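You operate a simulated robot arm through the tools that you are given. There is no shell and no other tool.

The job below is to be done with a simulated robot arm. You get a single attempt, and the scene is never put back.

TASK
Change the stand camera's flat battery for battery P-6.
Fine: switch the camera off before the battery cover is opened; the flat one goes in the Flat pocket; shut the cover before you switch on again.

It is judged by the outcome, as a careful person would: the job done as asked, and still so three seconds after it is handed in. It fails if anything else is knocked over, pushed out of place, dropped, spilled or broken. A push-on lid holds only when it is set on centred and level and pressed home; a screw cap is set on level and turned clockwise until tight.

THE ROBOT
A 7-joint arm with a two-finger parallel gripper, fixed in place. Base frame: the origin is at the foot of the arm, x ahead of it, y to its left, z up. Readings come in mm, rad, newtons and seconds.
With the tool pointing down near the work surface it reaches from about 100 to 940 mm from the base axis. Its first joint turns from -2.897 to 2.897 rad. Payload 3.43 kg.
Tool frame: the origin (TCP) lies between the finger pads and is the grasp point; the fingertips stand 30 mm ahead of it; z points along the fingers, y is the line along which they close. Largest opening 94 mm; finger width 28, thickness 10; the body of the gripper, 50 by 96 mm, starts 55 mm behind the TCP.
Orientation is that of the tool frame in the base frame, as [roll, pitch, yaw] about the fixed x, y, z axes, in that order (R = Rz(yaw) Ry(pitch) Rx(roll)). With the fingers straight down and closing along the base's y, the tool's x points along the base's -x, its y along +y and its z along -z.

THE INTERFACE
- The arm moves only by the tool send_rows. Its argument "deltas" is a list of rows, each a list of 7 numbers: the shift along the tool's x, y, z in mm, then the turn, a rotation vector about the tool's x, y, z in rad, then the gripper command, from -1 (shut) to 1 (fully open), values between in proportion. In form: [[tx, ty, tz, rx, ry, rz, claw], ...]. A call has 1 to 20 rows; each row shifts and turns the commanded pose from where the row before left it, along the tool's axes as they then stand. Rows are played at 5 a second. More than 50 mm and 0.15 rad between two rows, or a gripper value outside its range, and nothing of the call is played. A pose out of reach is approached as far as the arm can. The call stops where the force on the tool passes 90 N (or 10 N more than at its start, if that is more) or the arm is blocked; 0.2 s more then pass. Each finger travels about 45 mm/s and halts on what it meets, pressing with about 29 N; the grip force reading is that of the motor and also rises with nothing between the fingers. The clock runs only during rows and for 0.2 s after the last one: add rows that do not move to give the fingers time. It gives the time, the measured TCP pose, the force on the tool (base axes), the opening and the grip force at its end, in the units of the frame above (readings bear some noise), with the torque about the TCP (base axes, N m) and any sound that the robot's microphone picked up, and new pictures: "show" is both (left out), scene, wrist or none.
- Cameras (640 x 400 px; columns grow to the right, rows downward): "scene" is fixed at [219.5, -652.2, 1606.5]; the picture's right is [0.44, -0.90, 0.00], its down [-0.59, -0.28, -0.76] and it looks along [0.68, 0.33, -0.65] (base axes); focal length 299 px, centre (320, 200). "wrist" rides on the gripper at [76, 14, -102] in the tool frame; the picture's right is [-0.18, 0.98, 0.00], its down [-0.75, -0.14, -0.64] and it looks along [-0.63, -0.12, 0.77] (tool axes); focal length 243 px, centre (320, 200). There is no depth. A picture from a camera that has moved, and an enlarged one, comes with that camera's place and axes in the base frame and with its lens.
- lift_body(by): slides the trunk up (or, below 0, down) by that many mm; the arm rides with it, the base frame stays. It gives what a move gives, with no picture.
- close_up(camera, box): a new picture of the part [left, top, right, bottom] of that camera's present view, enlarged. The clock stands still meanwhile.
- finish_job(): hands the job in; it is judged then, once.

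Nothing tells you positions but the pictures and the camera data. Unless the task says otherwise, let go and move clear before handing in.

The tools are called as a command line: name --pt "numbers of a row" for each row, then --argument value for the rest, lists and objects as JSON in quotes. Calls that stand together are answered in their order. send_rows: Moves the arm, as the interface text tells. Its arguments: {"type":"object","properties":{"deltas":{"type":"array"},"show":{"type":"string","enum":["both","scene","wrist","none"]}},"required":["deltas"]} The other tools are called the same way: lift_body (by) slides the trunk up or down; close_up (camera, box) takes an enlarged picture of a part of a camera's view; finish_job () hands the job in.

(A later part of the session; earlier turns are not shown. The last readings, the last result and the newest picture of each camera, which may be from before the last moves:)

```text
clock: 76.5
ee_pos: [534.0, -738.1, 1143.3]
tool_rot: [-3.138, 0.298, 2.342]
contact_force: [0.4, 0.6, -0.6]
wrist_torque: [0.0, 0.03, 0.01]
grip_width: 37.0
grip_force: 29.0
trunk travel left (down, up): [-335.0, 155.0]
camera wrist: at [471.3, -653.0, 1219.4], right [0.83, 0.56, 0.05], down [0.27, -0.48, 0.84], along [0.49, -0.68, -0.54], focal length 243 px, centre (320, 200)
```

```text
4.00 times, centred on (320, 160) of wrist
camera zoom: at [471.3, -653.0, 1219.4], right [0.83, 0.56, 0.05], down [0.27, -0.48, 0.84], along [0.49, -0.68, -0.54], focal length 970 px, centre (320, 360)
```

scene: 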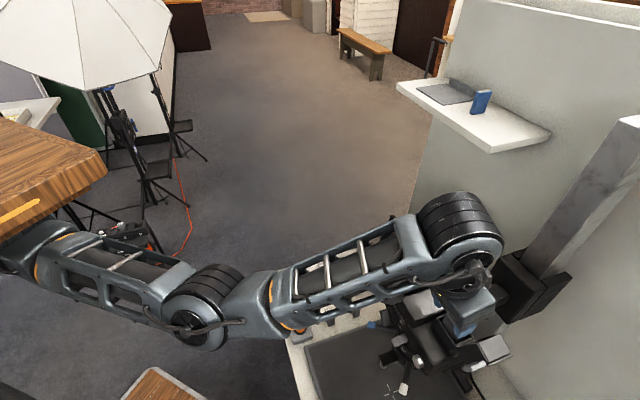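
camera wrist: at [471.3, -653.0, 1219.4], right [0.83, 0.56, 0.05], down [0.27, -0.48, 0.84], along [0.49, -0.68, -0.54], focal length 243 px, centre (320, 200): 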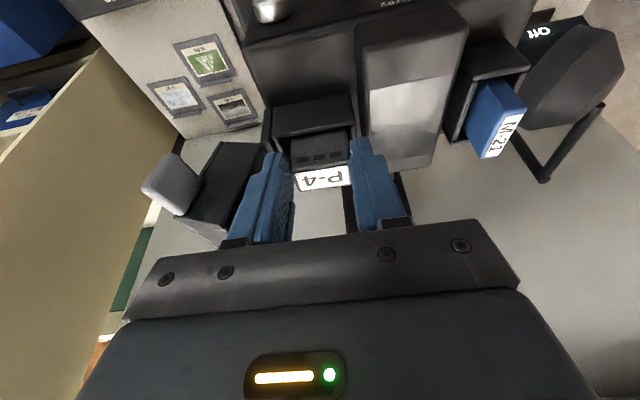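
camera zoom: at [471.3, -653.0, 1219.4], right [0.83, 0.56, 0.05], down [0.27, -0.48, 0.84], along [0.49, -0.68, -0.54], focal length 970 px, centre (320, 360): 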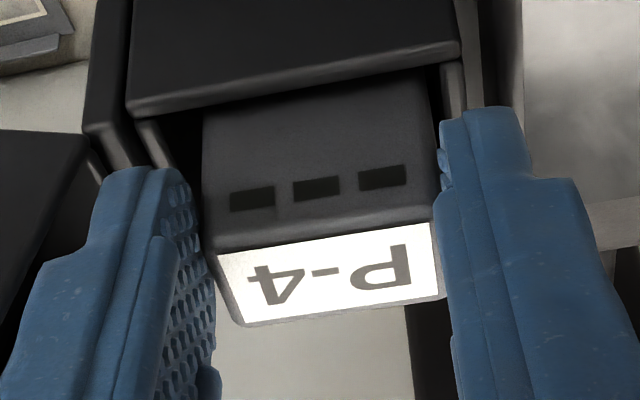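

The grip closed at 37 mm with full force. Now lifting straight up (vertical in base frame).

send_rows --pt "-1.47 0 -4.78 0 0 0 -1" --pt "-2.94 0 -9.56 0 0 0 -1" --pt "-2.94 0 -9.56 0 0 0 -1" --pt "-2.94 0 -9.56 0 0 0 -1" --pt "-2.94 0 -9.56 0 0 0 -1" --pt "-2.94 0 -9.56 0 0 0 -1" --pt "-2.94 0 -9.56 0 0 0 -1" --pt "-2.94 0 -9.56 0 0 0 -1" --pt "0 0 0 0 0 0 -1" --show "both"

close_up --camera "wrist" --box '[240, 110, 400, 210]'

close_up --camera "scene" --box '[410, 260, 506, 320]'

```text
clock: 78.5
ee_pos: [533.4, -739.4, 1217.8]
tool_rot: [-3.138, 0.302, 2.342]
contact_force: [0.4, 0.2, -1.3]
wrist_torque: [0.0, 0.0, 0.0]
grip_width: 37.1
grip_force: 28.9
trunk travel left (down, up): [-335.0, 155.0]
camera wrist: at [471.3, -653.8, 1293.8], right [0.83, 0.56, 0.05], down [0.27, -0.48, 0.84], along [0.49, -0.68, -0.54], focal length 243 px, centre (320, 200)
```

scene: 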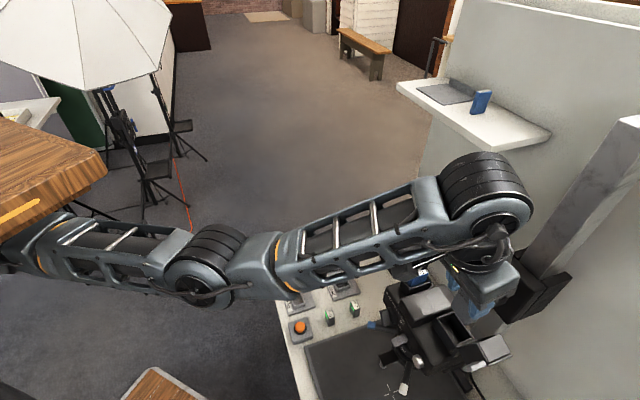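
wrist: 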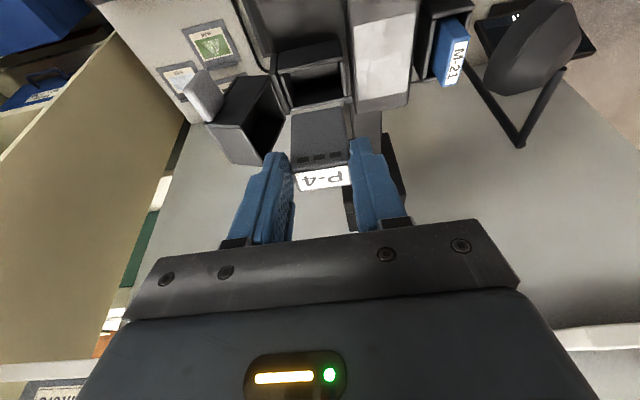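

```text
4.00 times, centred on (320, 160) of wrist
camera zoom: at [471.3, -653.8, 1293.8], right [0.83, 0.56, 0.05], down [0.27, -0.48, 0.84], along [0.49, -0.68, -0.54], focal length 970 px, centre (320, 360)
```

zoom: 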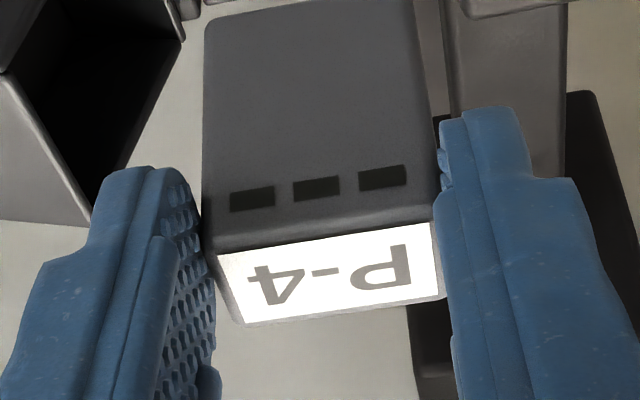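

```text
6.67 times, centred on (458, 290) of scene
camera zoom: at [219.5, -652.2, 1606.5], right [0.44, -0.9, 0.0], down [-0.59, -0.28, -0.76], along [0.68, 0.33, -0.65], focal length 1995 px, centre (-600, -400)
```

zoom: 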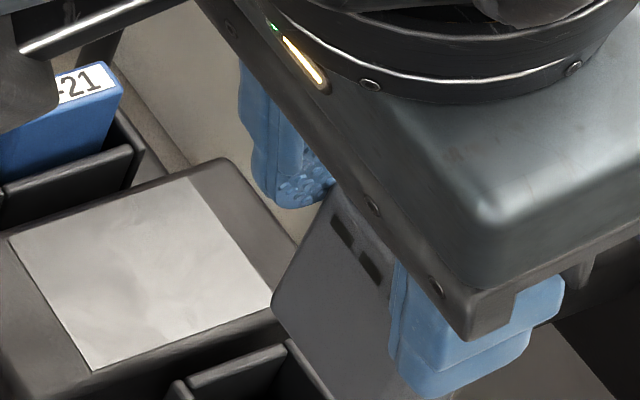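

P-4 is out of the box. I'll retreat toward the robot (+n), then travel along +u toward the pockets at this safe height.

send_rows --pt "38.2 0 -11.8 0 0 0 -1" --pt "38.2 0 -11.8 0 0 0 -1" --pt "38.2 0 -11.8 0 0 0 -1" --pt "38.2 0 -11.8 0 0 0 -1" --pt "38.2 0 -11.8 0 0 0 -1" --pt "0 35 0 0 0 0 -1" --pt "0 35 0 0 0 0 -1" --pt "0 35 0 0 0 0 -1" --pt "0 35 0 0 0 0 -1" --pt "0 35 0 0 0 0 -1" --pt "0 35 0 0 0 0 -1" --pt "0 0 0 0 0 0 -1" --show "both"

```text
clock: 81.1
ee_pos: [543.4, -447.5, 1217.1]
tool_rot: [-3.137, 0.301, 2.342]
contact_force: [0.0, 0.7, -1.7]
wrist_torque: [0.01, 0.0, 0.03]
grip_width: 37.2
grip_force: 28.8
trunk travel left (down, up): [-335.0, 155.0]
camera wrist: at [481.2, -362.4, 1292.5], right [0.83, 0.56, 0.05], down [0.27, -0.48, 0.84], along [0.49, -0.68, -0.54], focal length 243 px, centre (320, 200)
```

scene: 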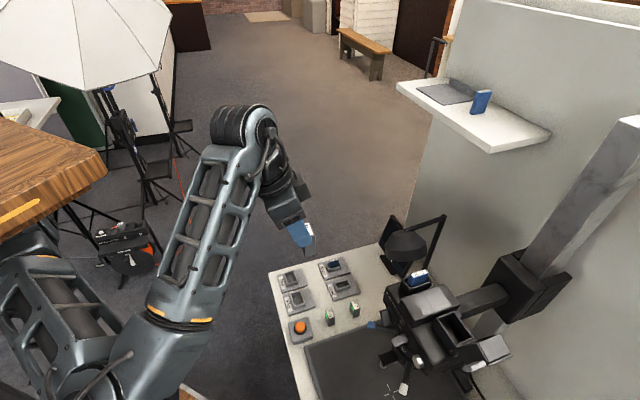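
wrist: 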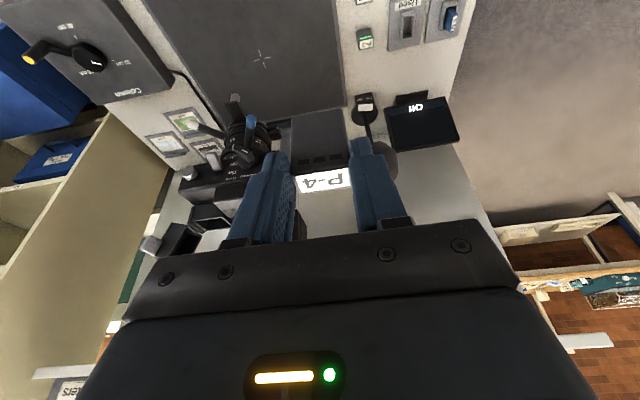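

close_up --camera "scene" --box '[0, 250, 240, 400]'

close_up --camera "scene" --box '[260, 250, 388, 330]'

close_up --camera "wrist" --box '[340, 0, 500, 100]'

```text
2.67 times, centred on (120, 325) of scene
camera zoom: at [219.5, -652.2, 1606.5], right [0.44, -0.9, 0.0], down [-0.59, -0.28, -0.76], along [0.68, 0.33, -0.65], focal length 798 px, centre (853, -133)
```

zoom: 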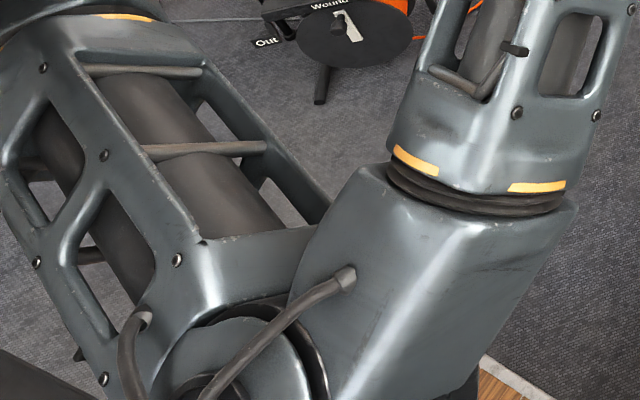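

```text
5.00 times, centred on (324, 290) of scene
camera zoom: at [219.5, -652.2, 1606.5], right [0.44, -0.9, 0.0], down [-0.59, -0.28, -0.76], along [0.68, 0.33, -0.65], focal length 1496 px, centre (300, -250)
```

zoom: 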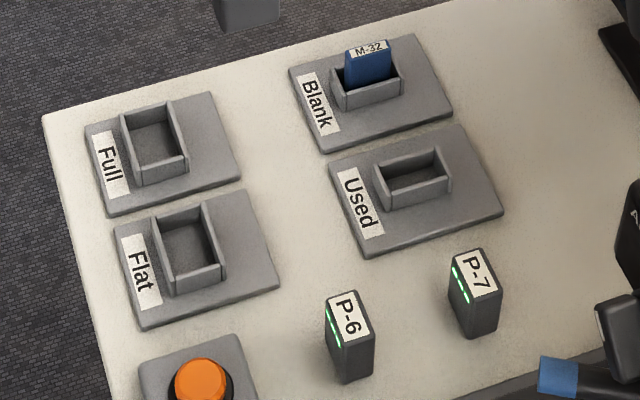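

```text
4.00 times, centred on (420, 50) of wrist
camera zoom: at [481.2, -362.4, 1292.5], right [0.83, 0.56, 0.05], down [0.27, -0.48, 0.84], along [0.49, -0.68, -0.54], focal length 970 px, centre (-80, 800)
```

zoom: 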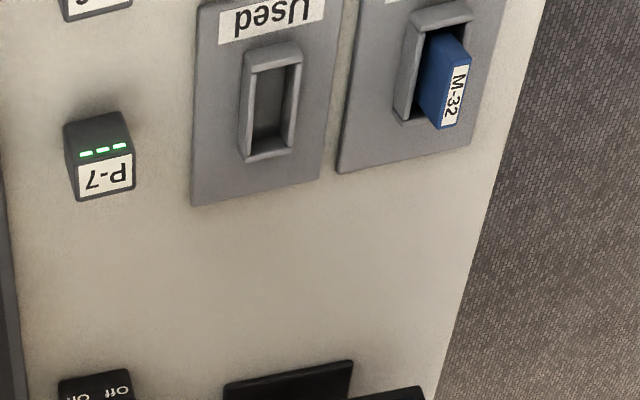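

I'll lower the trunk in stages toward table height, checking clearance of the elbow as I go.

lift_body --by -150

send_rows --pt "0 36 0 0 0 0 -1" --pt "0 36 0 0 0 0 -1" --pt "0 36 0 0 0 0 -1" --pt "0 36 0 0 0 0 -1" --pt "0 0 0 0 0 0 -1" --show "both"

```text
clock: 82.8
ee_pos: [542.1, -448.9, 1066.9]
tool_rot: [-3.135, 0.299, 2.343]
contact_force: [0.1, -0.3, -1.4]
wrist_torque: [0.03, 0.0, 0.04]
grip_width: 37.1
grip_force: 29.0
trunk travel left (down, up): [-185.0, 305.0]
```

```text
clock: 84.0
ee_pos: [644.0, -347.9, 1066.2]
tool_rot: [-3.135, 0.3, 2.342]
contact_force: [0.4, 0.1, -1.6]
wrist_torque: [0.04, 0.01, -0.02]
grip_width: 37.3
grip_force: 28.7
trunk travel left (down, up): [-185.0, 305.0]
camera wrist: at [582.7, -262.9, 1142.3], right [0.83, 0.56, 0.05], down [0.27, -0.48, 0.84], along [0.49, -0.68, -0.54], focal length 243 px, centre (320, 200)
```

scene: 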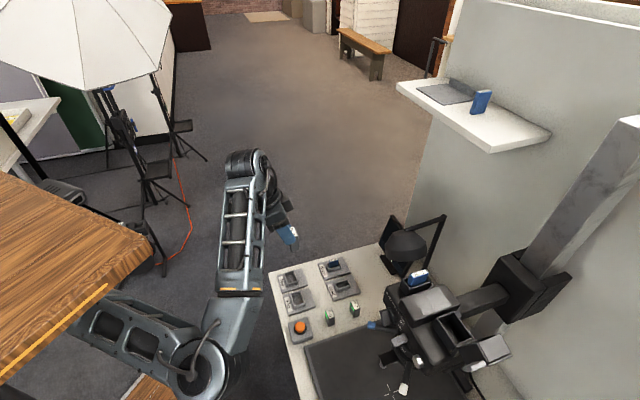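
wrist: 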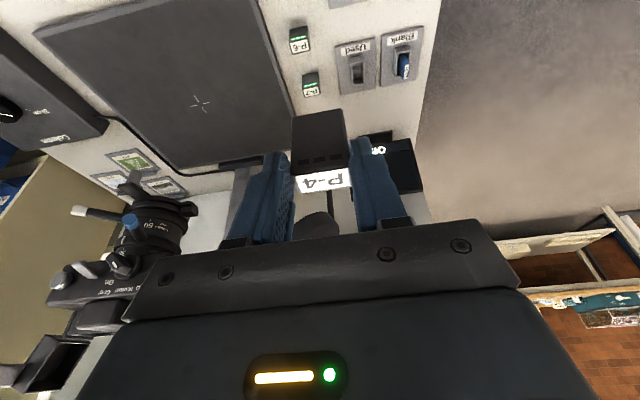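

The Flat pocket should be about 64 mm further along +u. I'll move over it and lower step by step, watching the elbow clearance.

send_rows --pt "0 32 0 0 0 0 -1" --pt "-12.6 32 3.9 0 0 0 -1" --pt "0 0 0 0 0 0 -1" --show "none"

lift_body --by -120

send_rows --pt "0 0 0 0 0 0 -1" --show "both"

```text
clock: 84.8
ee_pos: [701.0, -313.0, 1068.9]
tool_rot: [-3.137, 0.302, 2.34]
contact_force: [-0.3, -0.1, -1.3]
wrist_torque: [0.04, 0.01, -0.02]
grip_width: 37.4
grip_force: 29.1
trunk travel left (down, up): [-185.0, 305.0]
```

```text
clock: 86.3
ee_pos: [702.7, -313.2, 947.4]
tool_rot: [-3.137, 0.3, 2.342]
contact_force: [0.5, -0.3, -0.4]
wrist_torque: [0.01, -0.01, 0.0]
grip_width: 37.3
grip_force: 28.8
trunk travel left (down, up): [-65.0, 425.0]
```

```text
clock: 86.8
ee_pos: [702.3, -313.1, 947.6]
tool_rot: [-3.136, 0.3, 2.341]
contact_force: [0.9, 0.6, 0.0]
wrist_torque: [0.01, 0.01, 0.04]
grip_width: 37.2
grip_force: 28.9
trunk travel left (down, up): [-65.0, 425.0]
camera wrist: at [640.2, -227.5, 1023.3], right [0.83, 0.56, 0.05], down [0.27, -0.48, 0.84], along [0.49, -0.68, -0.54], focal length 243 px, centre (320, 200)
```

scene: 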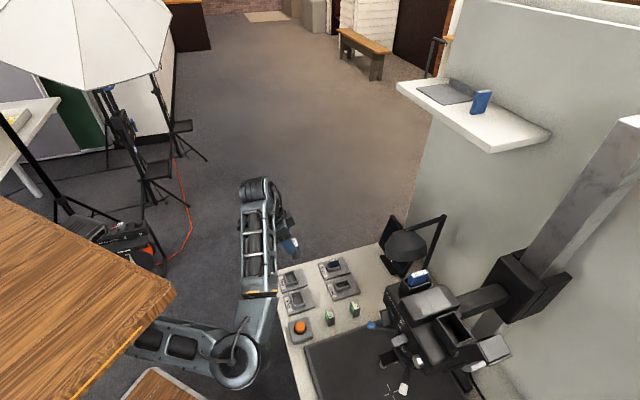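
wrist: 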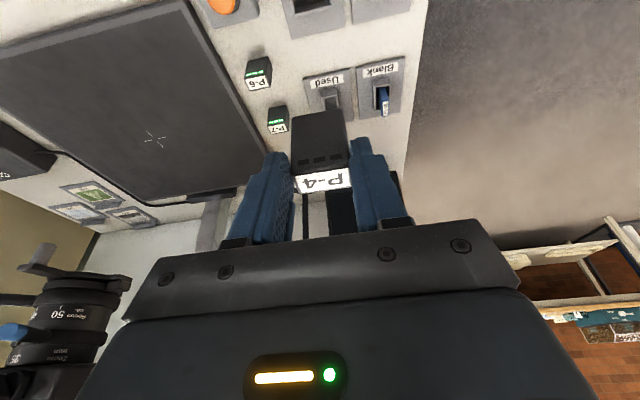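

send_rows --pt "9.6 0 30.9 0 0 0 -1" --pt "9.6 0 30.9 0 0 0 -1" --pt "9.6 0 30.9 0 0 0 -1" --pt "0 0 0 0 0 0 -1" --show "both"

close_up --camera "wrist" --box '[220, 0, 420, 125]'

```text
clock: 87.8
ee_pos: [702.2, -314.3, 849.0]
tool_rot: [-3.136, 0.302, 2.339]
contact_force: [0.3, -1.2, -0.3]
wrist_torque: [-0.01, -0.02, -0.03]
grip_width: 37.2
grip_force: 28.2
trunk travel left (down, up): [-65.0, 425.0]
camera wrist: at [639.2, -228.6, 925.0], right [0.83, 0.56, 0.05], down [0.27, -0.48, 0.84], along [0.49, -0.68, -0.54], focal length 243 px, centre (320, 200)
```

scene: 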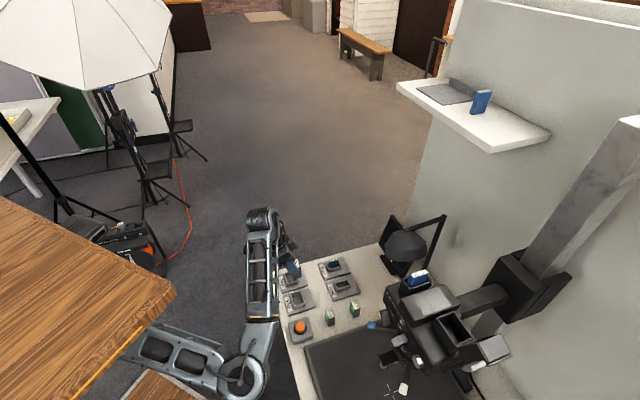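
wrist: 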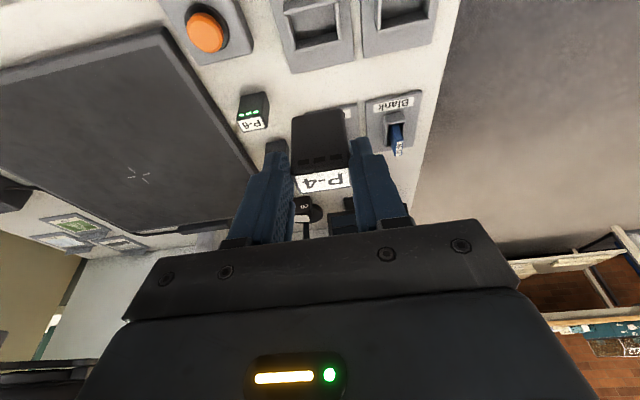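

```text
3.20 times, centred on (320, 62) of wrist
camera zoom: at [639.2, -228.6, 925.0], right [0.83, 0.56, 0.05], down [0.27, -0.48, 0.84], along [0.49, -0.68, -0.54], focal length 776 px, centre (320, 640)
```

zoom: 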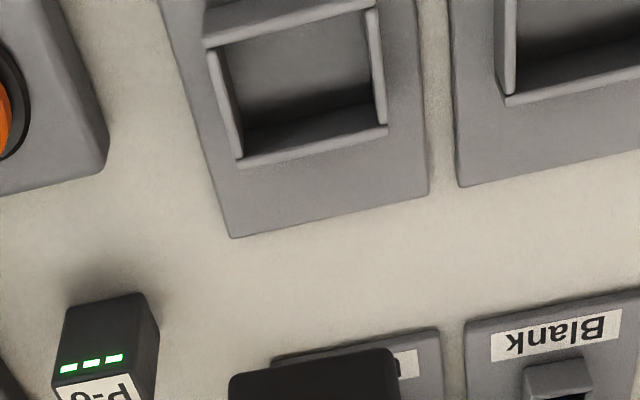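

The Flat pocket is in view just ahead. I'll descend ~90 mm with a small correction.

send_rows --pt "7.7 1 28.6 0 0 0 -1" --pt "7.7 1 28.6 0 0 0 -1" --pt "7.7 0.7 28.6 0 0 0 -1" --pt "0 0 0 0 0 0 -1" --show "both"

close_up --camera "wrist" --box '[220, 20, 420, 145]'

close_up --camera "scene" --box '[230, 220, 390, 320]'

```text
clock: 88.8
ee_pos: [706.8, -311.6, 762.8]
tool_rot: [-3.137, 0.303, 2.342]
contact_force: [0.0, -0.5, -0.4]
wrist_torque: [0.02, -0.01, 0.03]
grip_width: 37.4
grip_force: 28.9
trunk travel left (down, up): [-65.0, 425.0]
camera wrist: at [646.0, -226.6, 839.0], right [0.83, 0.56, 0.05], down [0.27, -0.48, 0.84], along [0.49, -0.68, -0.54], focal length 243 px, centre (320, 200)
```

scene: 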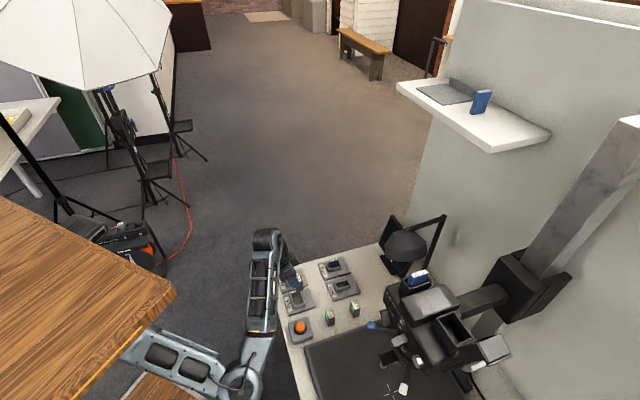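
wrist: 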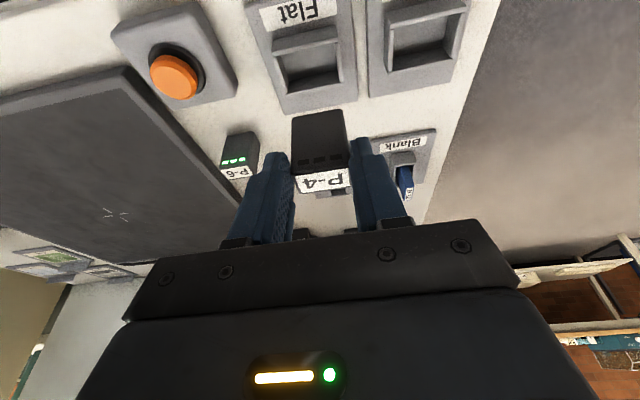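

```text
3.20 times, centred on (320, 82) of wrist
camera zoom: at [646.0, -226.6, 839.0], right [0.83, 0.56, 0.05], down [0.27, -0.48, 0.84], along [0.49, -0.68, -0.54], focal length 776 px, centre (320, 576)
```

zoom: 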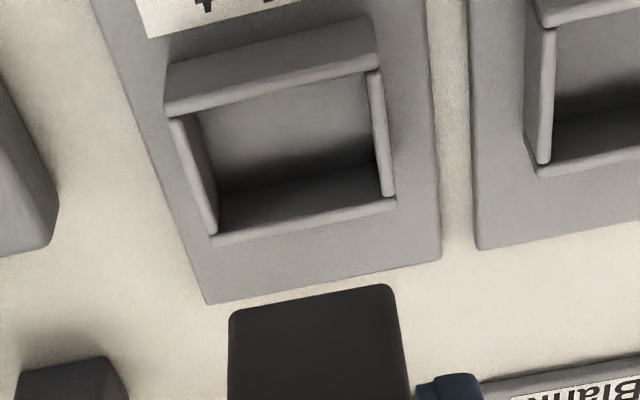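

```text
4.00 times, centred on (310, 270) of scene
camera zoom: at [219.5, -652.2, 1606.5], right [0.44, -0.9, 0.0], down [-0.59, -0.28, -0.76], along [0.68, 0.33, -0.65], focal length 1197 px, centre (360, -80)
```

zoom: 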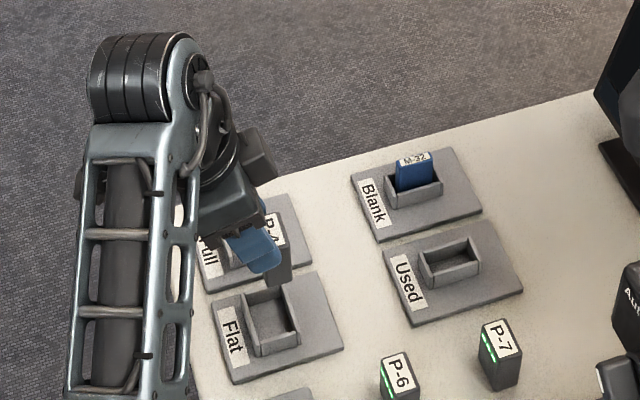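

Refining: the pocket is about 3.8 mm toward -u of the battery. I'll correct and descend until the battery's bottom is just above the pocket rim.

send_rows --pt "5.8 -2 17.3 0 0 0 -1" --pt "5.8 -1.8 17.3 0 0 0 -1" --pt "5.7 0 17.4 0 0 0 -1" --pt "0 0 0 0 0 0 -1" --show "both"

close_up --camera "wrist" --box '[220, 50, 420, 175]'

close_up --camera "scene" --box '[270, 250, 350, 300]'

```text
clock: 89.8
ee_pos: [701.8, -317.2, 707.1]
tool_rot: [-3.137, 0.301, 2.342]
contact_force: [-0.3, 0.5, -0.2]
wrist_torque: [0.03, 0.04, 0.01]
grip_width: 37.0
grip_force: 28.9
trunk travel left (down, up): [-65.0, 425.0]
camera wrist: at [640.1, -231.0, 782.2], right [0.83, 0.56, 0.05], down [0.27, -0.48, 0.84], along [0.49, -0.68, -0.54], focal length 243 px, centre (320, 200)
```

scene: 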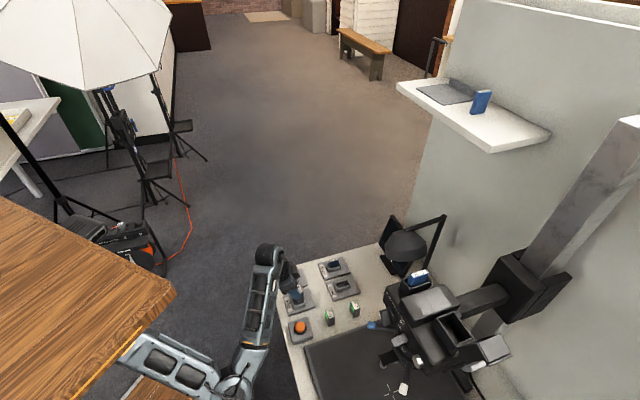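
wrist: 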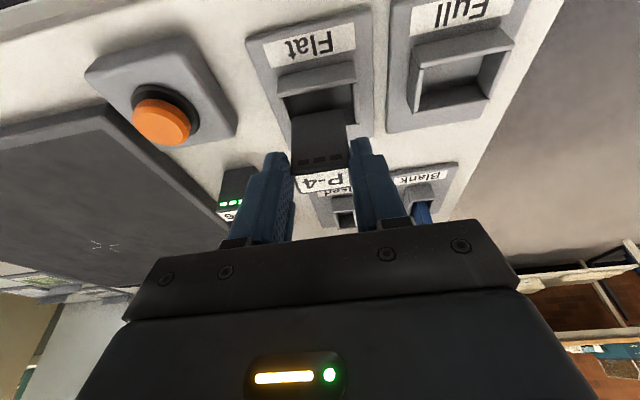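

```text
3.20 times, centred on (320, 112) of wrist
camera zoom: at [640.1, -231.0, 782.2], right [0.83, 0.56, 0.05], down [0.27, -0.48, 0.84], along [0.49, -0.68, -0.54], focal length 776 px, centre (320, 480)
```

zoom: 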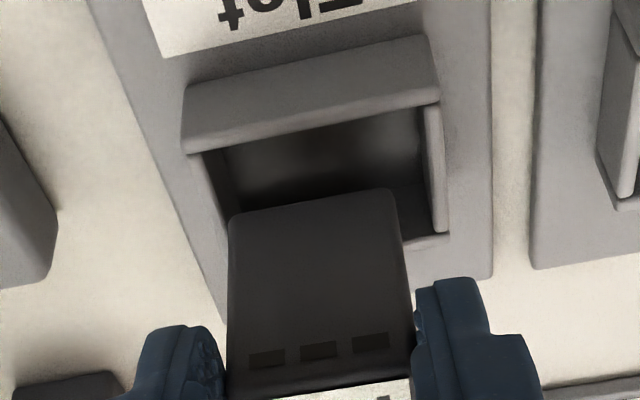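

```text
8.00 times, centred on (310, 275) of scene
camera zoom: at [219.5, -652.2, 1606.5], right [0.44, -0.9, 0.0], down [-0.59, -0.28, -0.76], along [0.68, 0.33, -0.65], focal length 2394 px, centre (400, -400)
```

zoom: 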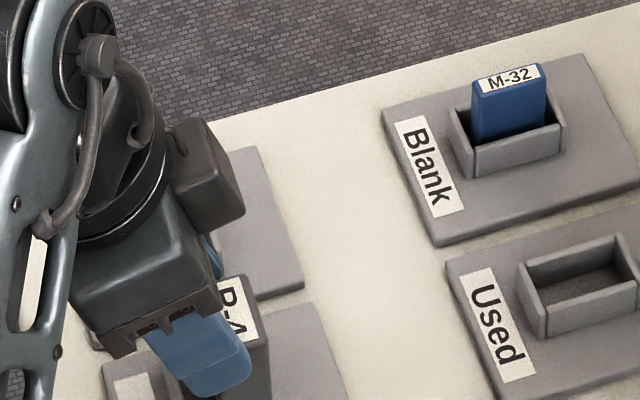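

The battery needs about +3.3 mm in u and +4 mm in n to be centred in the pocket. I'll correct at this height first and recheck.

send_rows --pt "1.9 1.6 -0.6 0 0 0 -1" --pt "1.9 1.7 -0.6 0 0 0 -1" --pt "0 0 0 0 0 0 -1" --pt "0 0 0 0 0 0 -1" --show "wrist"

close_up --camera "wrist" --box '[240, 60, 400, 160]'

```text
clock: 90.8
ee_pos: [700.9, -310.5, 706.0]
tool_rot: [-3.138, 0.301, 2.344]
contact_force: [0.5, -1.2, -0.8]
wrist_torque: [0.01, 0.03, -0.03]
grip_width: 37.4
grip_force: 29.1
trunk travel left (down, up): [-65.0, 425.0]
camera wrist: at [639.2, -225.0, 782.6], right [0.83, 0.56, 0.05], down [0.27, -0.48, 0.84], along [0.49, -0.68, -0.54], focal length 243 px, centre (320, 200)
```

wrist: 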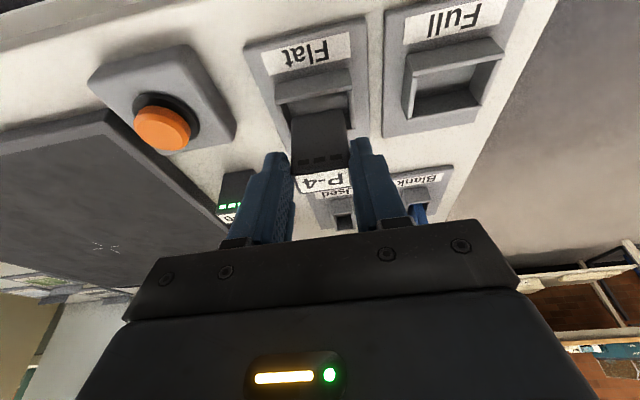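

```text
4.00 times, centred on (320, 110) of wrist
camera zoom: at [639.2, -225.0, 782.6], right [0.83, 0.56, 0.05], down [0.27, -0.48, 0.84], along [0.49, -0.68, -0.54], focal length 970 px, centre (320, 560)
```

zoom: 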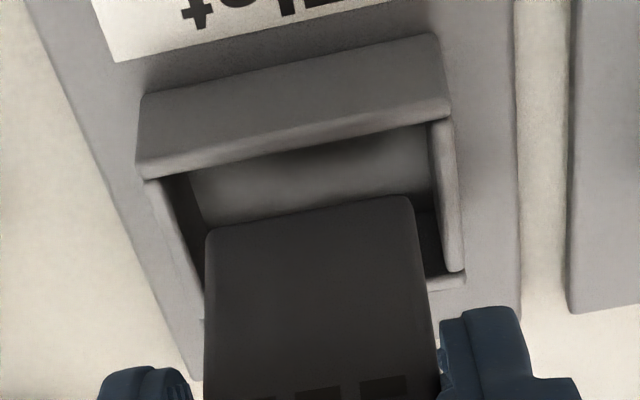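

Centred to within about 1 mm. Lowering the battery into the pocket.

send_rows --pt "1.5 0.5 4.8 0 0 0 -1" --pt "1.5 0 4.8 0 0 0 -1" --pt "1.5 0 4.8 0 0 0 -1" --pt "0 0 0 0 0 0 -1" --show "wrist"

close_up --camera "wrist" --box '[240, 60, 400, 160]'

close_up --camera "scene" --box '[270, 260, 350, 310]'

```text
clock: 91.8
ee_pos: [701.5, -311.8, 690.6]
tool_rot: [-3.136, 0.3, 2.34]
contact_force: [1.2, -0.4, -0.6]
wrist_torque: [-0.05, 0.0, -0.04]
grip_width: 37.2
grip_force: 29.1
trunk travel left (down, up): [-65.0, 425.0]
camera wrist: at [639.7, -226.1, 766.2], right [0.83, 0.56, 0.05], down [0.27, -0.48, 0.84], along [0.49, -0.68, -0.54], focal length 243 px, centre (320, 200)
```

wrist: 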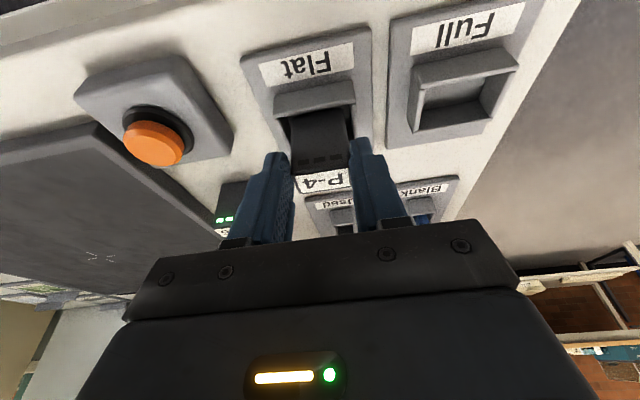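

```text
4.00 times, centred on (320, 110) of wrist
camera zoom: at [639.7, -226.1, 766.2], right [0.83, 0.56, 0.05], down [0.27, -0.48, 0.84], along [0.49, -0.68, -0.54], focal length 970 px, centre (320, 560)
```

zoom: 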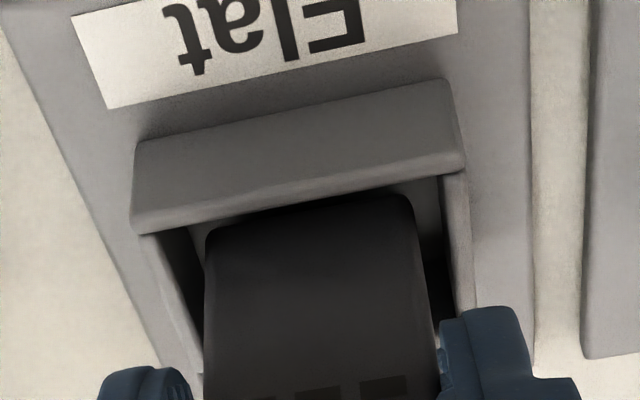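

```text
8.00 times, centred on (310, 285) of scene
camera zoom: at [219.5, -652.2, 1606.5], right [0.44, -0.9, 0.0], down [-0.59, -0.28, -0.76], along [0.68, 0.33, -0.65], focal length 2394 px, centre (400, -480)
```

zoom: 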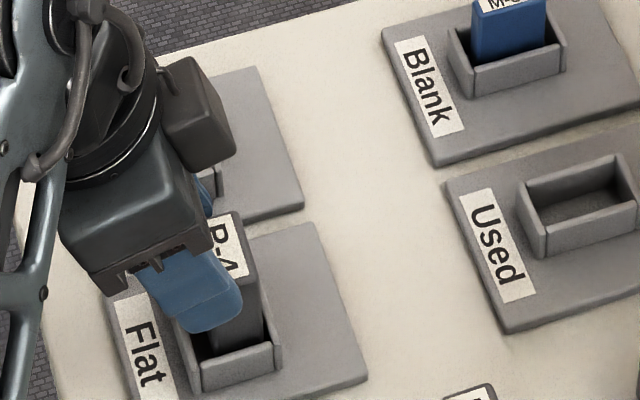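

send_rows --pt "1.2 0 3.8 0 0 0 -1" --pt "1.2 0 3.8 0 0 0 -1" --pt "0 0 0 0 0 0 -1" --show "wrist"

close_up --camera "wrist" --box '[240, 70, 400, 170]'

close_up --camera "scene" --box '[270, 260, 350, 310]'

```text
clock: 92.5
ee_pos: [700.3, -310.5, 682.1]
tool_rot: [-3.136, 0.302, 2.341]
contact_force: [-0.8, 0.3, -0.8]
wrist_torque: [0.02, 0.01, -0.03]
grip_width: 37.2
grip_force: 28.9
trunk travel left (down, up): [-65.0, 425.0]
camera wrist: at [639.4, -225.4, 758.7], right [0.83, 0.56, 0.05], down [0.27, -0.48, 0.84], along [0.49, -0.68, -0.54], focal length 243 px, centre (320, 200)
```

wrist: 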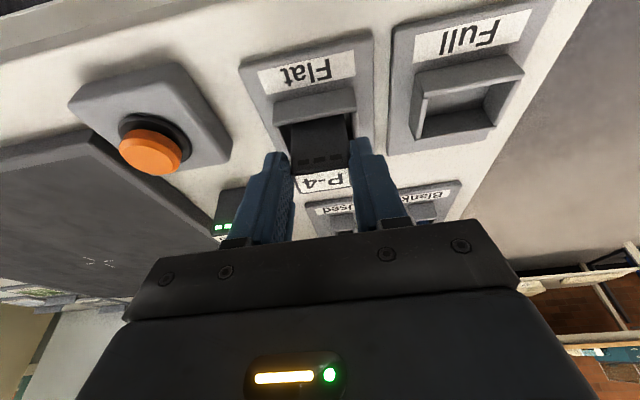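

```text
4.00 times, centred on (320, 120) of wrist
camera zoom: at [639.4, -225.4, 758.7], right [0.83, 0.56, 0.05], down [0.27, -0.48, 0.84], along [0.49, -0.68, -0.54], focal length 970 px, centre (320, 520)
```

zoom: 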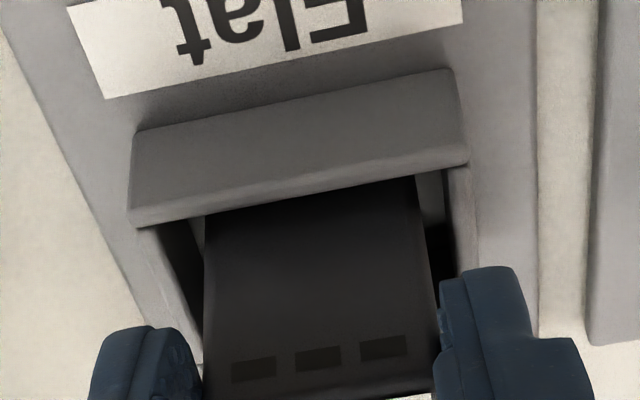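

```text
8.00 times, centred on (310, 285) of scene
camera zoom: at [219.5, -652.2, 1606.5], right [0.44, -0.9, 0.0], down [-0.59, -0.28, -0.76], along [0.68, 0.33, -0.65], focal length 2394 px, centre (400, -480)
```

zoom: 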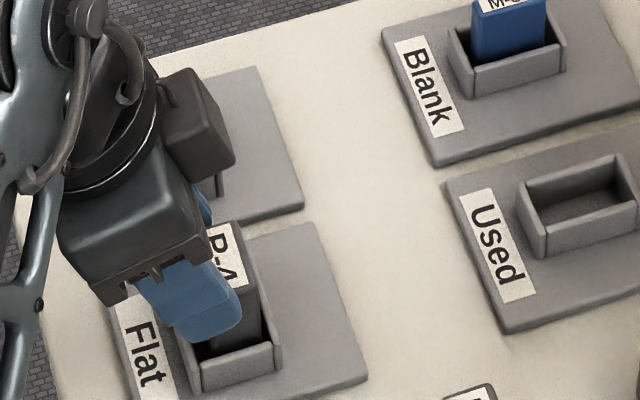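

The battery is inside the pocket walls now. Continuing down gently until it bottoms out.

send_rows --pt "0.9 0 2.9 0 0 0 -1" --pt "0.9 0 2.9 0 0 0 -1" --pt "0 0 0 0 0 0 -1" --show "none"

send_rows --pt "0.9 0 2.9 0 0 0 -1" --pt "0 0 0 0 0 0 -1" --show "none"

```text
clock: 93.3
ee_pos: [702.3, -311.6, 678.4]
tool_rot: [-3.138, 0.306, 2.341]
contact_force: [0.2, 2.2, 25.3]
wrist_torque: [-0.25, -0.33, 0.02]
grip_width: 37.2
grip_force: 28.7
trunk travel left (down, up): [-65.0, 425.0]
```

```text
clock: 94.0
ee_pos: [702.4, -310.4, 675.5]
tool_rot: [-3.136, 0.302, 2.34]
contact_force: [0.6, 0.1, 25.7]
wrist_torque: [-0.25, -0.31, 0.02]
grip_width: 37.2
grip_force: 28.4
trunk travel left (down, up): [-65.0, 425.0]
```

The battery has bottomed out in the Flat pocket (25 N upward reaction). Releasing and lifting away.

send_rows --pt "0 0 0 0 0 0 -0.1" --pt "0 0 0 0 0 0 -0.05" --pt "0 0 0 0 0 0 -0.05" --pt "-3 0 -9.56 0 0 0 -0.05" --pt "-6 0 -19.1 0 0 0 -0.05" --pt "-6 0 -19.1 0 0 0 -0.05" --pt "-6 0 -19.1 0 0 0 -0.05" --pt "-6 0 -19.1 0 0 0 -0.05" --pt "0 0 0 0 0 0 -0.05" --show "both"

close_up --camera "scene" --box '[270, 260, 366, 320]'

close_up --camera "wrist" --box '[200, 0, 440, 150]'

```text
clock: 96.0
ee_pos: [703.1, -308.7, 765.4]
tool_rot: [-3.137, 0.303, 2.345]
contact_force: [-0.2, 0.2, -0.4]
wrist_torque: [0.02, 0.01, 0.03]
grip_width: 44.6
grip_force: 0.1
trunk travel left (down, up): [-65.0, 425.0]
camera wrist: at [640.6, -224.1, 841.5], right [0.83, 0.56, 0.05], down [0.27, -0.48, 0.84], along [0.49, -0.68, -0.54], focal length 243 px, centre (320, 200)
```

scene: 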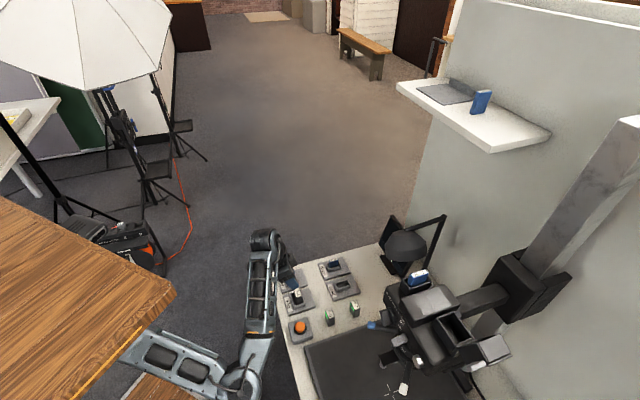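
wrist: 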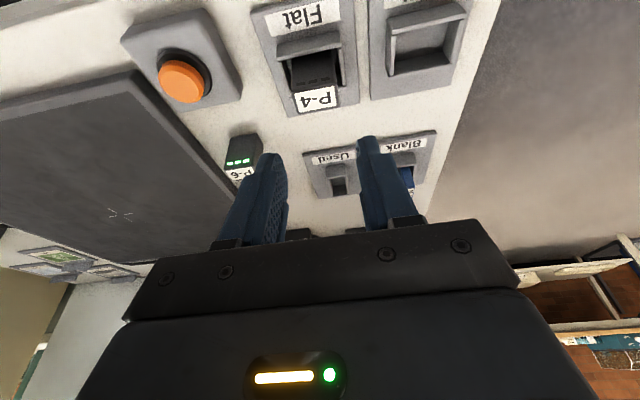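

```text
6.67 times, centred on (318, 290) of scene
camera zoom: at [219.5, -652.2, 1606.5], right [0.44, -0.9, 0.0], down [-0.59, -0.28, -0.76], along [0.68, 0.33, -0.65], focal length 1995 px, centre (333, -400)
```

zoom: 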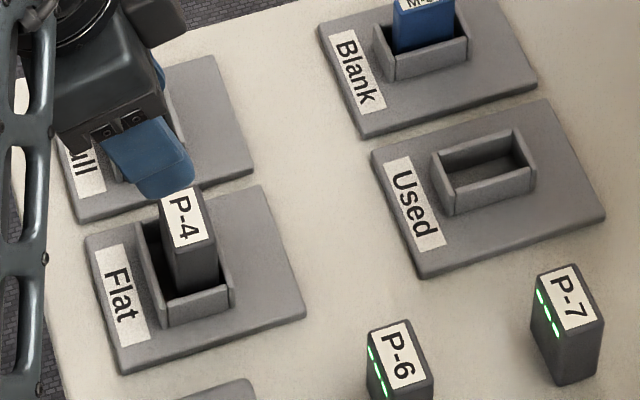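

```text
2.67 times, centred on (320, 75) of wrist
camera zoom: at [640.6, -224.1, 841.5], right [0.83, 0.56, 0.05], down [0.27, -0.48, 0.84], along [0.49, -0.68, -0.54], focal length 647 px, centre (320, 533)
```

zoom: 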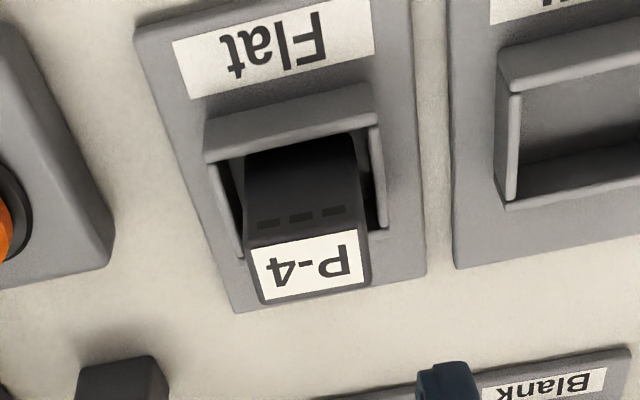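

P-4 is standing in the Flat pocket. Now I'll go to P-6, moving -u ~105 mm and -n ~90 mm at this height.

send_rows --pt "0 -35 0 0 0 0 -0.05" --pt "0 -35 0 0 0 0 -0.05" --pt "0 -35 0 0 0 0 -0.05" --pt "-35 0 10.9 0 0 0 -0.05" --pt "-35 0 10.9 0 0 0 -0.05" --pt "0 0 0 0 0 0 -0.05" --pt "0 0 0 0 0 0 -0.05" --show "both"

close_up --camera "wrist" --box '[220, 30, 420, 155]'

```text
clock: 97.5
ee_pos: [679.0, -433.4, 766.6]
tool_rot: [-3.136, 0.301, 2.341]
contact_force: [0.1, 0.2, 0.1]
wrist_torque: [0.01, 0.0, 0.01]
grip_width: 44.7
grip_force: 0.0
trunk travel left (down, up): [-65.0, 425.0]
camera wrist: at [617.1, -348.8, 842.3], right [0.83, 0.56, 0.05], down [0.27, -0.48, 0.84], along [0.49, -0.68, -0.54], focal length 243 px, centre (320, 200)
```

scene: 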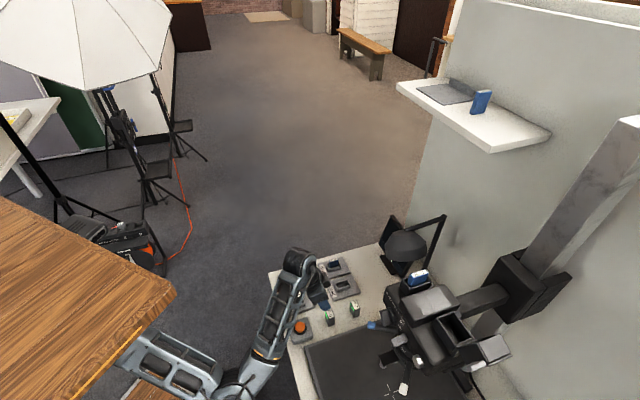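
wrist: 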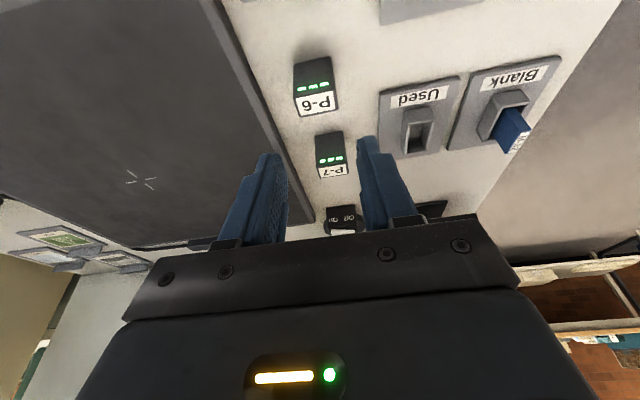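

```text
3.20 times, centred on (320, 92) of wrist
camera zoom: at [617.1, -348.8, 842.3], right [0.83, 0.56, 0.05], down [0.27, -0.48, 0.84], along [0.49, -0.68, -0.54], focal length 776 px, centre (320, 544)
```

zoom: 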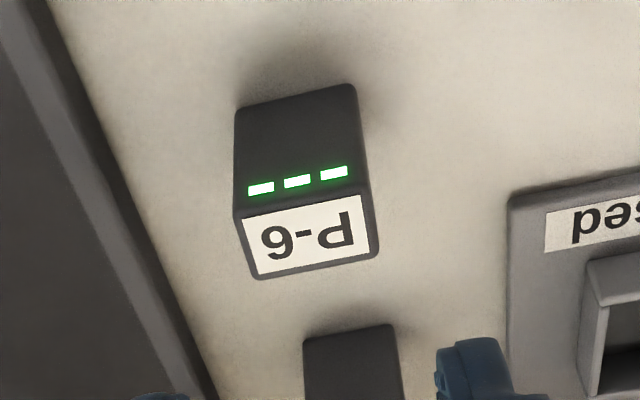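

P-6 is in view with green LEDs lit. I'll descend 60 mm with alignment corrections.

send_rows --pt "0.4 -1.6 20.8 0 0 0 -0.05" --pt "0.4 -1.6 20.8 0 0 0 -0.05" --pt "0.3 0 20.9 0 0 0 -0.05" --pt "0 0 0 0 0 0 -0.05" --pt "0 0 0 0 0 0 -0.05" --show "wrist"

close_up --camera "wrist" --box '[240, 70, 400, 170]'

close_up --camera "scene" --box '[290, 270, 386, 330]'

```text
clock: 98.8
ee_pos: [688.9, -452.0, 707.8]
tool_rot: [-3.137, 0.3, 2.342]
contact_force: [-0.2, -0.3, -0.2]
wrist_torque: [0.02, 0.0, 0.01]
grip_width: 44.9
grip_force: 0.1
trunk travel left (down, up): [-65.0, 425.0]
camera wrist: at [627.0, -367.0, 783.3], right [0.83, 0.56, 0.05], down [0.27, -0.48, 0.84], along [0.49, -0.68, -0.54], focal length 243 px, centre (320, 200)
```

wrist: 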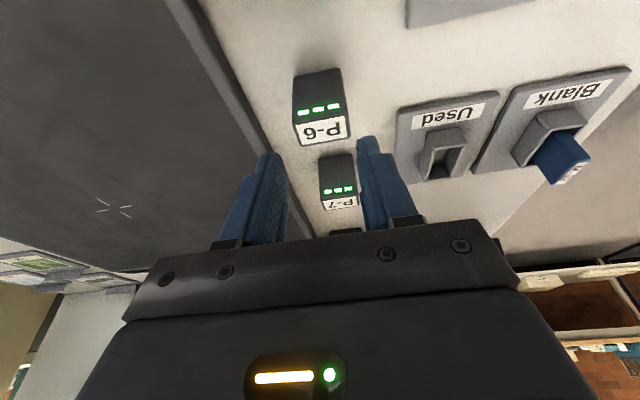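

```text
4.00 times, centred on (320, 120) of wrist
camera zoom: at [627.0, -367.0, 783.3], right [0.83, 0.56, 0.05], down [0.27, -0.48, 0.84], along [0.49, -0.68, -0.54], focal length 970 px, centre (320, 520)
```

zoom: 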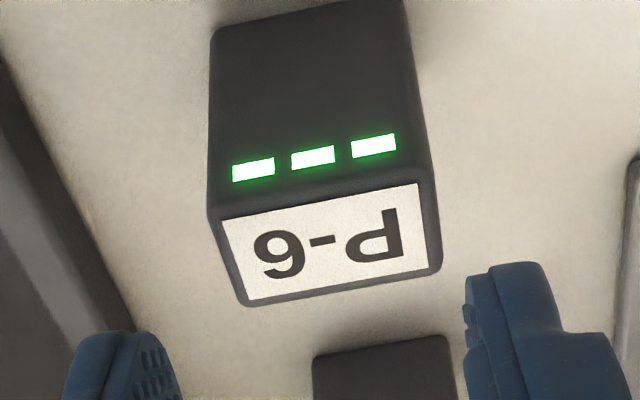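

```text
6.67 times, centred on (338, 300) of scene
camera zoom: at [219.5, -652.2, 1606.5], right [0.44, -0.9, 0.0], down [-0.59, -0.28, -0.76], along [0.68, 0.33, -0.65], focal length 1995 px, centre (200, -467)
```

zoom: 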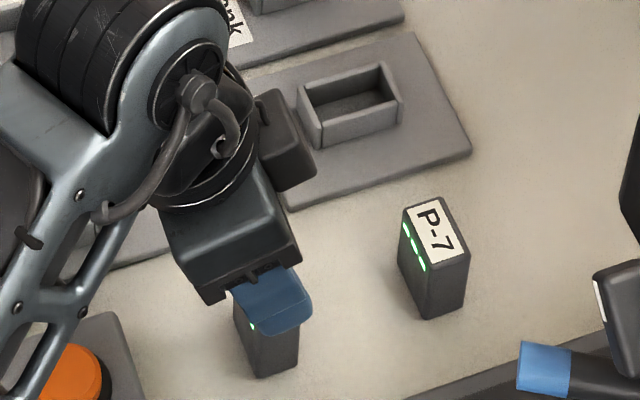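

send_rows --pt "3.4 2.0 -1 0 0 0 -0.05" --pt "0 0 0 0 0 0 -0.05" --pt "0 0 0 0 0 0 -0.05" --show "wrist"

close_up --camera "wrist" --box '[240, 70, 400, 170]'

```text
clock: 99.5
ee_pos: [687.4, -447.1, 706.6]
tool_rot: [-3.136, 0.301, 2.34]
contact_force: [0.6, -0.5, 0.5]
wrist_torque: [0.04, 0.0, 0.0]
grip_width: 44.8
grip_force: 0.0
trunk travel left (down, up): [-65.0, 425.0]
camera wrist: at [626.4, -362.7, 782.7], right [0.83, 0.56, 0.05], down [0.27, -0.48, 0.84], along [0.49, -0.68, -0.54], focal length 243 px, centre (320, 200)
```

wrist: 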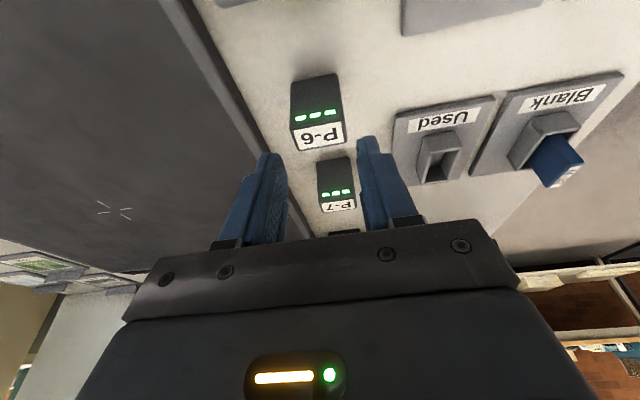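

```text
4.00 times, centred on (320, 120) of wrist
camera zoom: at [626.4, -362.7, 782.7], right [0.83, 0.56, 0.05], down [0.27, -0.48, 0.84], along [0.49, -0.68, -0.54], focal length 970 px, centre (320, 520)
```

zoom: 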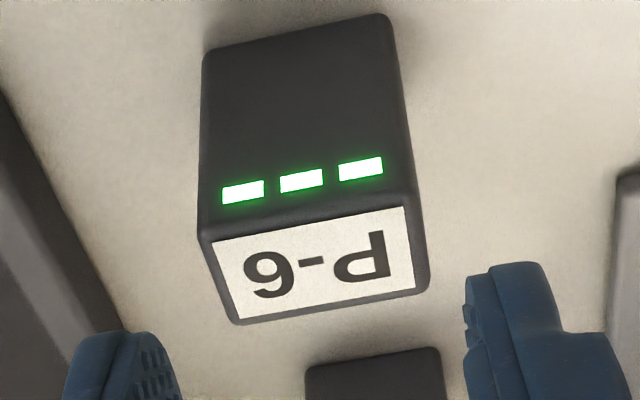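

Alignment is now right on. Descending vertically around P-6.

send_rows --pt "3.55 0 11.46 0 0 0 -0.05" --pt "3.55 0 11.46 0 0 0 -0.05" --pt "3.55 0 11.46 0 0 0 -0.05" --pt "0 0 0 0 0 0 -0.05" --pt "0 0 0 0 0 0 -0.05" --show "wrist"

close_up --camera "wrist" --box '[240, 110, 400, 210]'

close_up --camera "scene" --box '[290, 280, 386, 340]'

```text
clock: 100.8
ee_pos: [685.1, -449.2, 669.4]
tool_rot: [-3.136, 0.299, 2.343]
contact_force: [0.3, 0.0, -0.4]
wrist_torque: [-0.01, 0.03, 0.0]
grip_width: 44.9
grip_force: 0.0
trunk travel left (down, up): [-65.0, 425.0]
camera wrist: at [624.8, -363.1, 744.3], right [0.83, 0.56, 0.05], down [0.27, -0.48, 0.84], along [0.49, -0.68, -0.54], focal length 243 px, centre (320, 200)
```

wrist: 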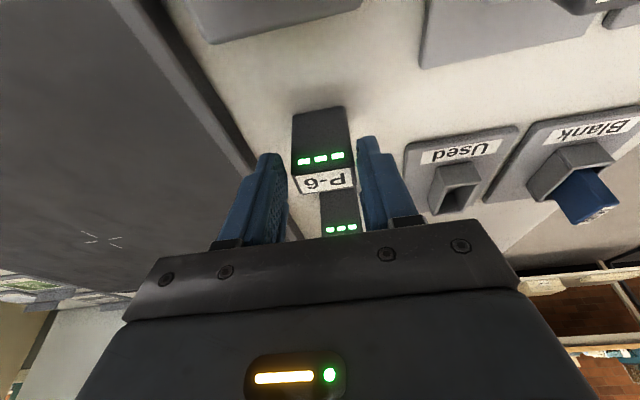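

```text
4.00 times, centred on (320, 160) of wrist
camera zoom: at [624.8, -363.1, 744.3], right [0.83, 0.56, 0.05], down [0.27, -0.48, 0.84], along [0.49, -0.68, -0.54], focal length 970 px, centre (320, 360)
```

zoom: 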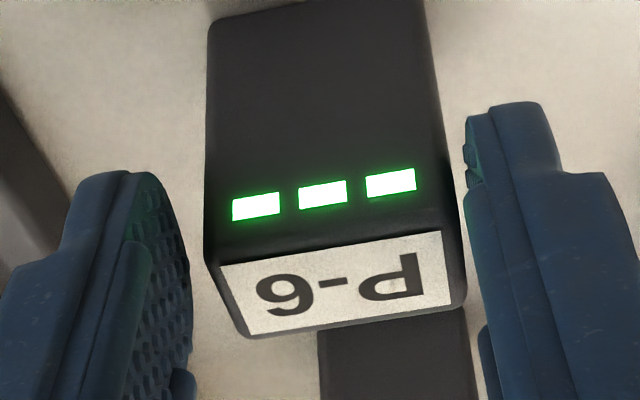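

```text
6.67 times, centred on (338, 310) of scene
camera zoom: at [219.5, -652.2, 1606.5], right [0.44, -0.9, 0.0], down [-0.59, -0.28, -0.76], along [0.68, 0.33, -0.65], focal length 1995 px, centre (200, -533)
```

zoom: 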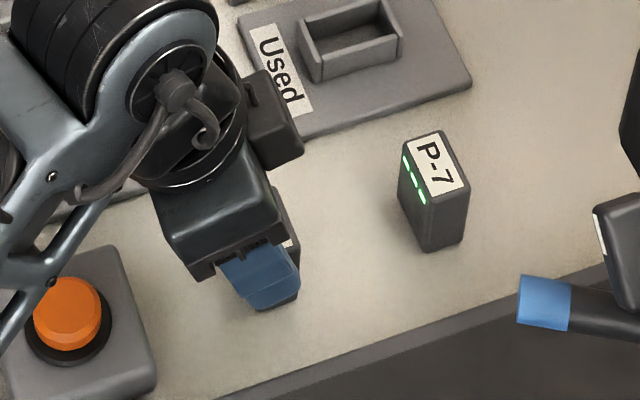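

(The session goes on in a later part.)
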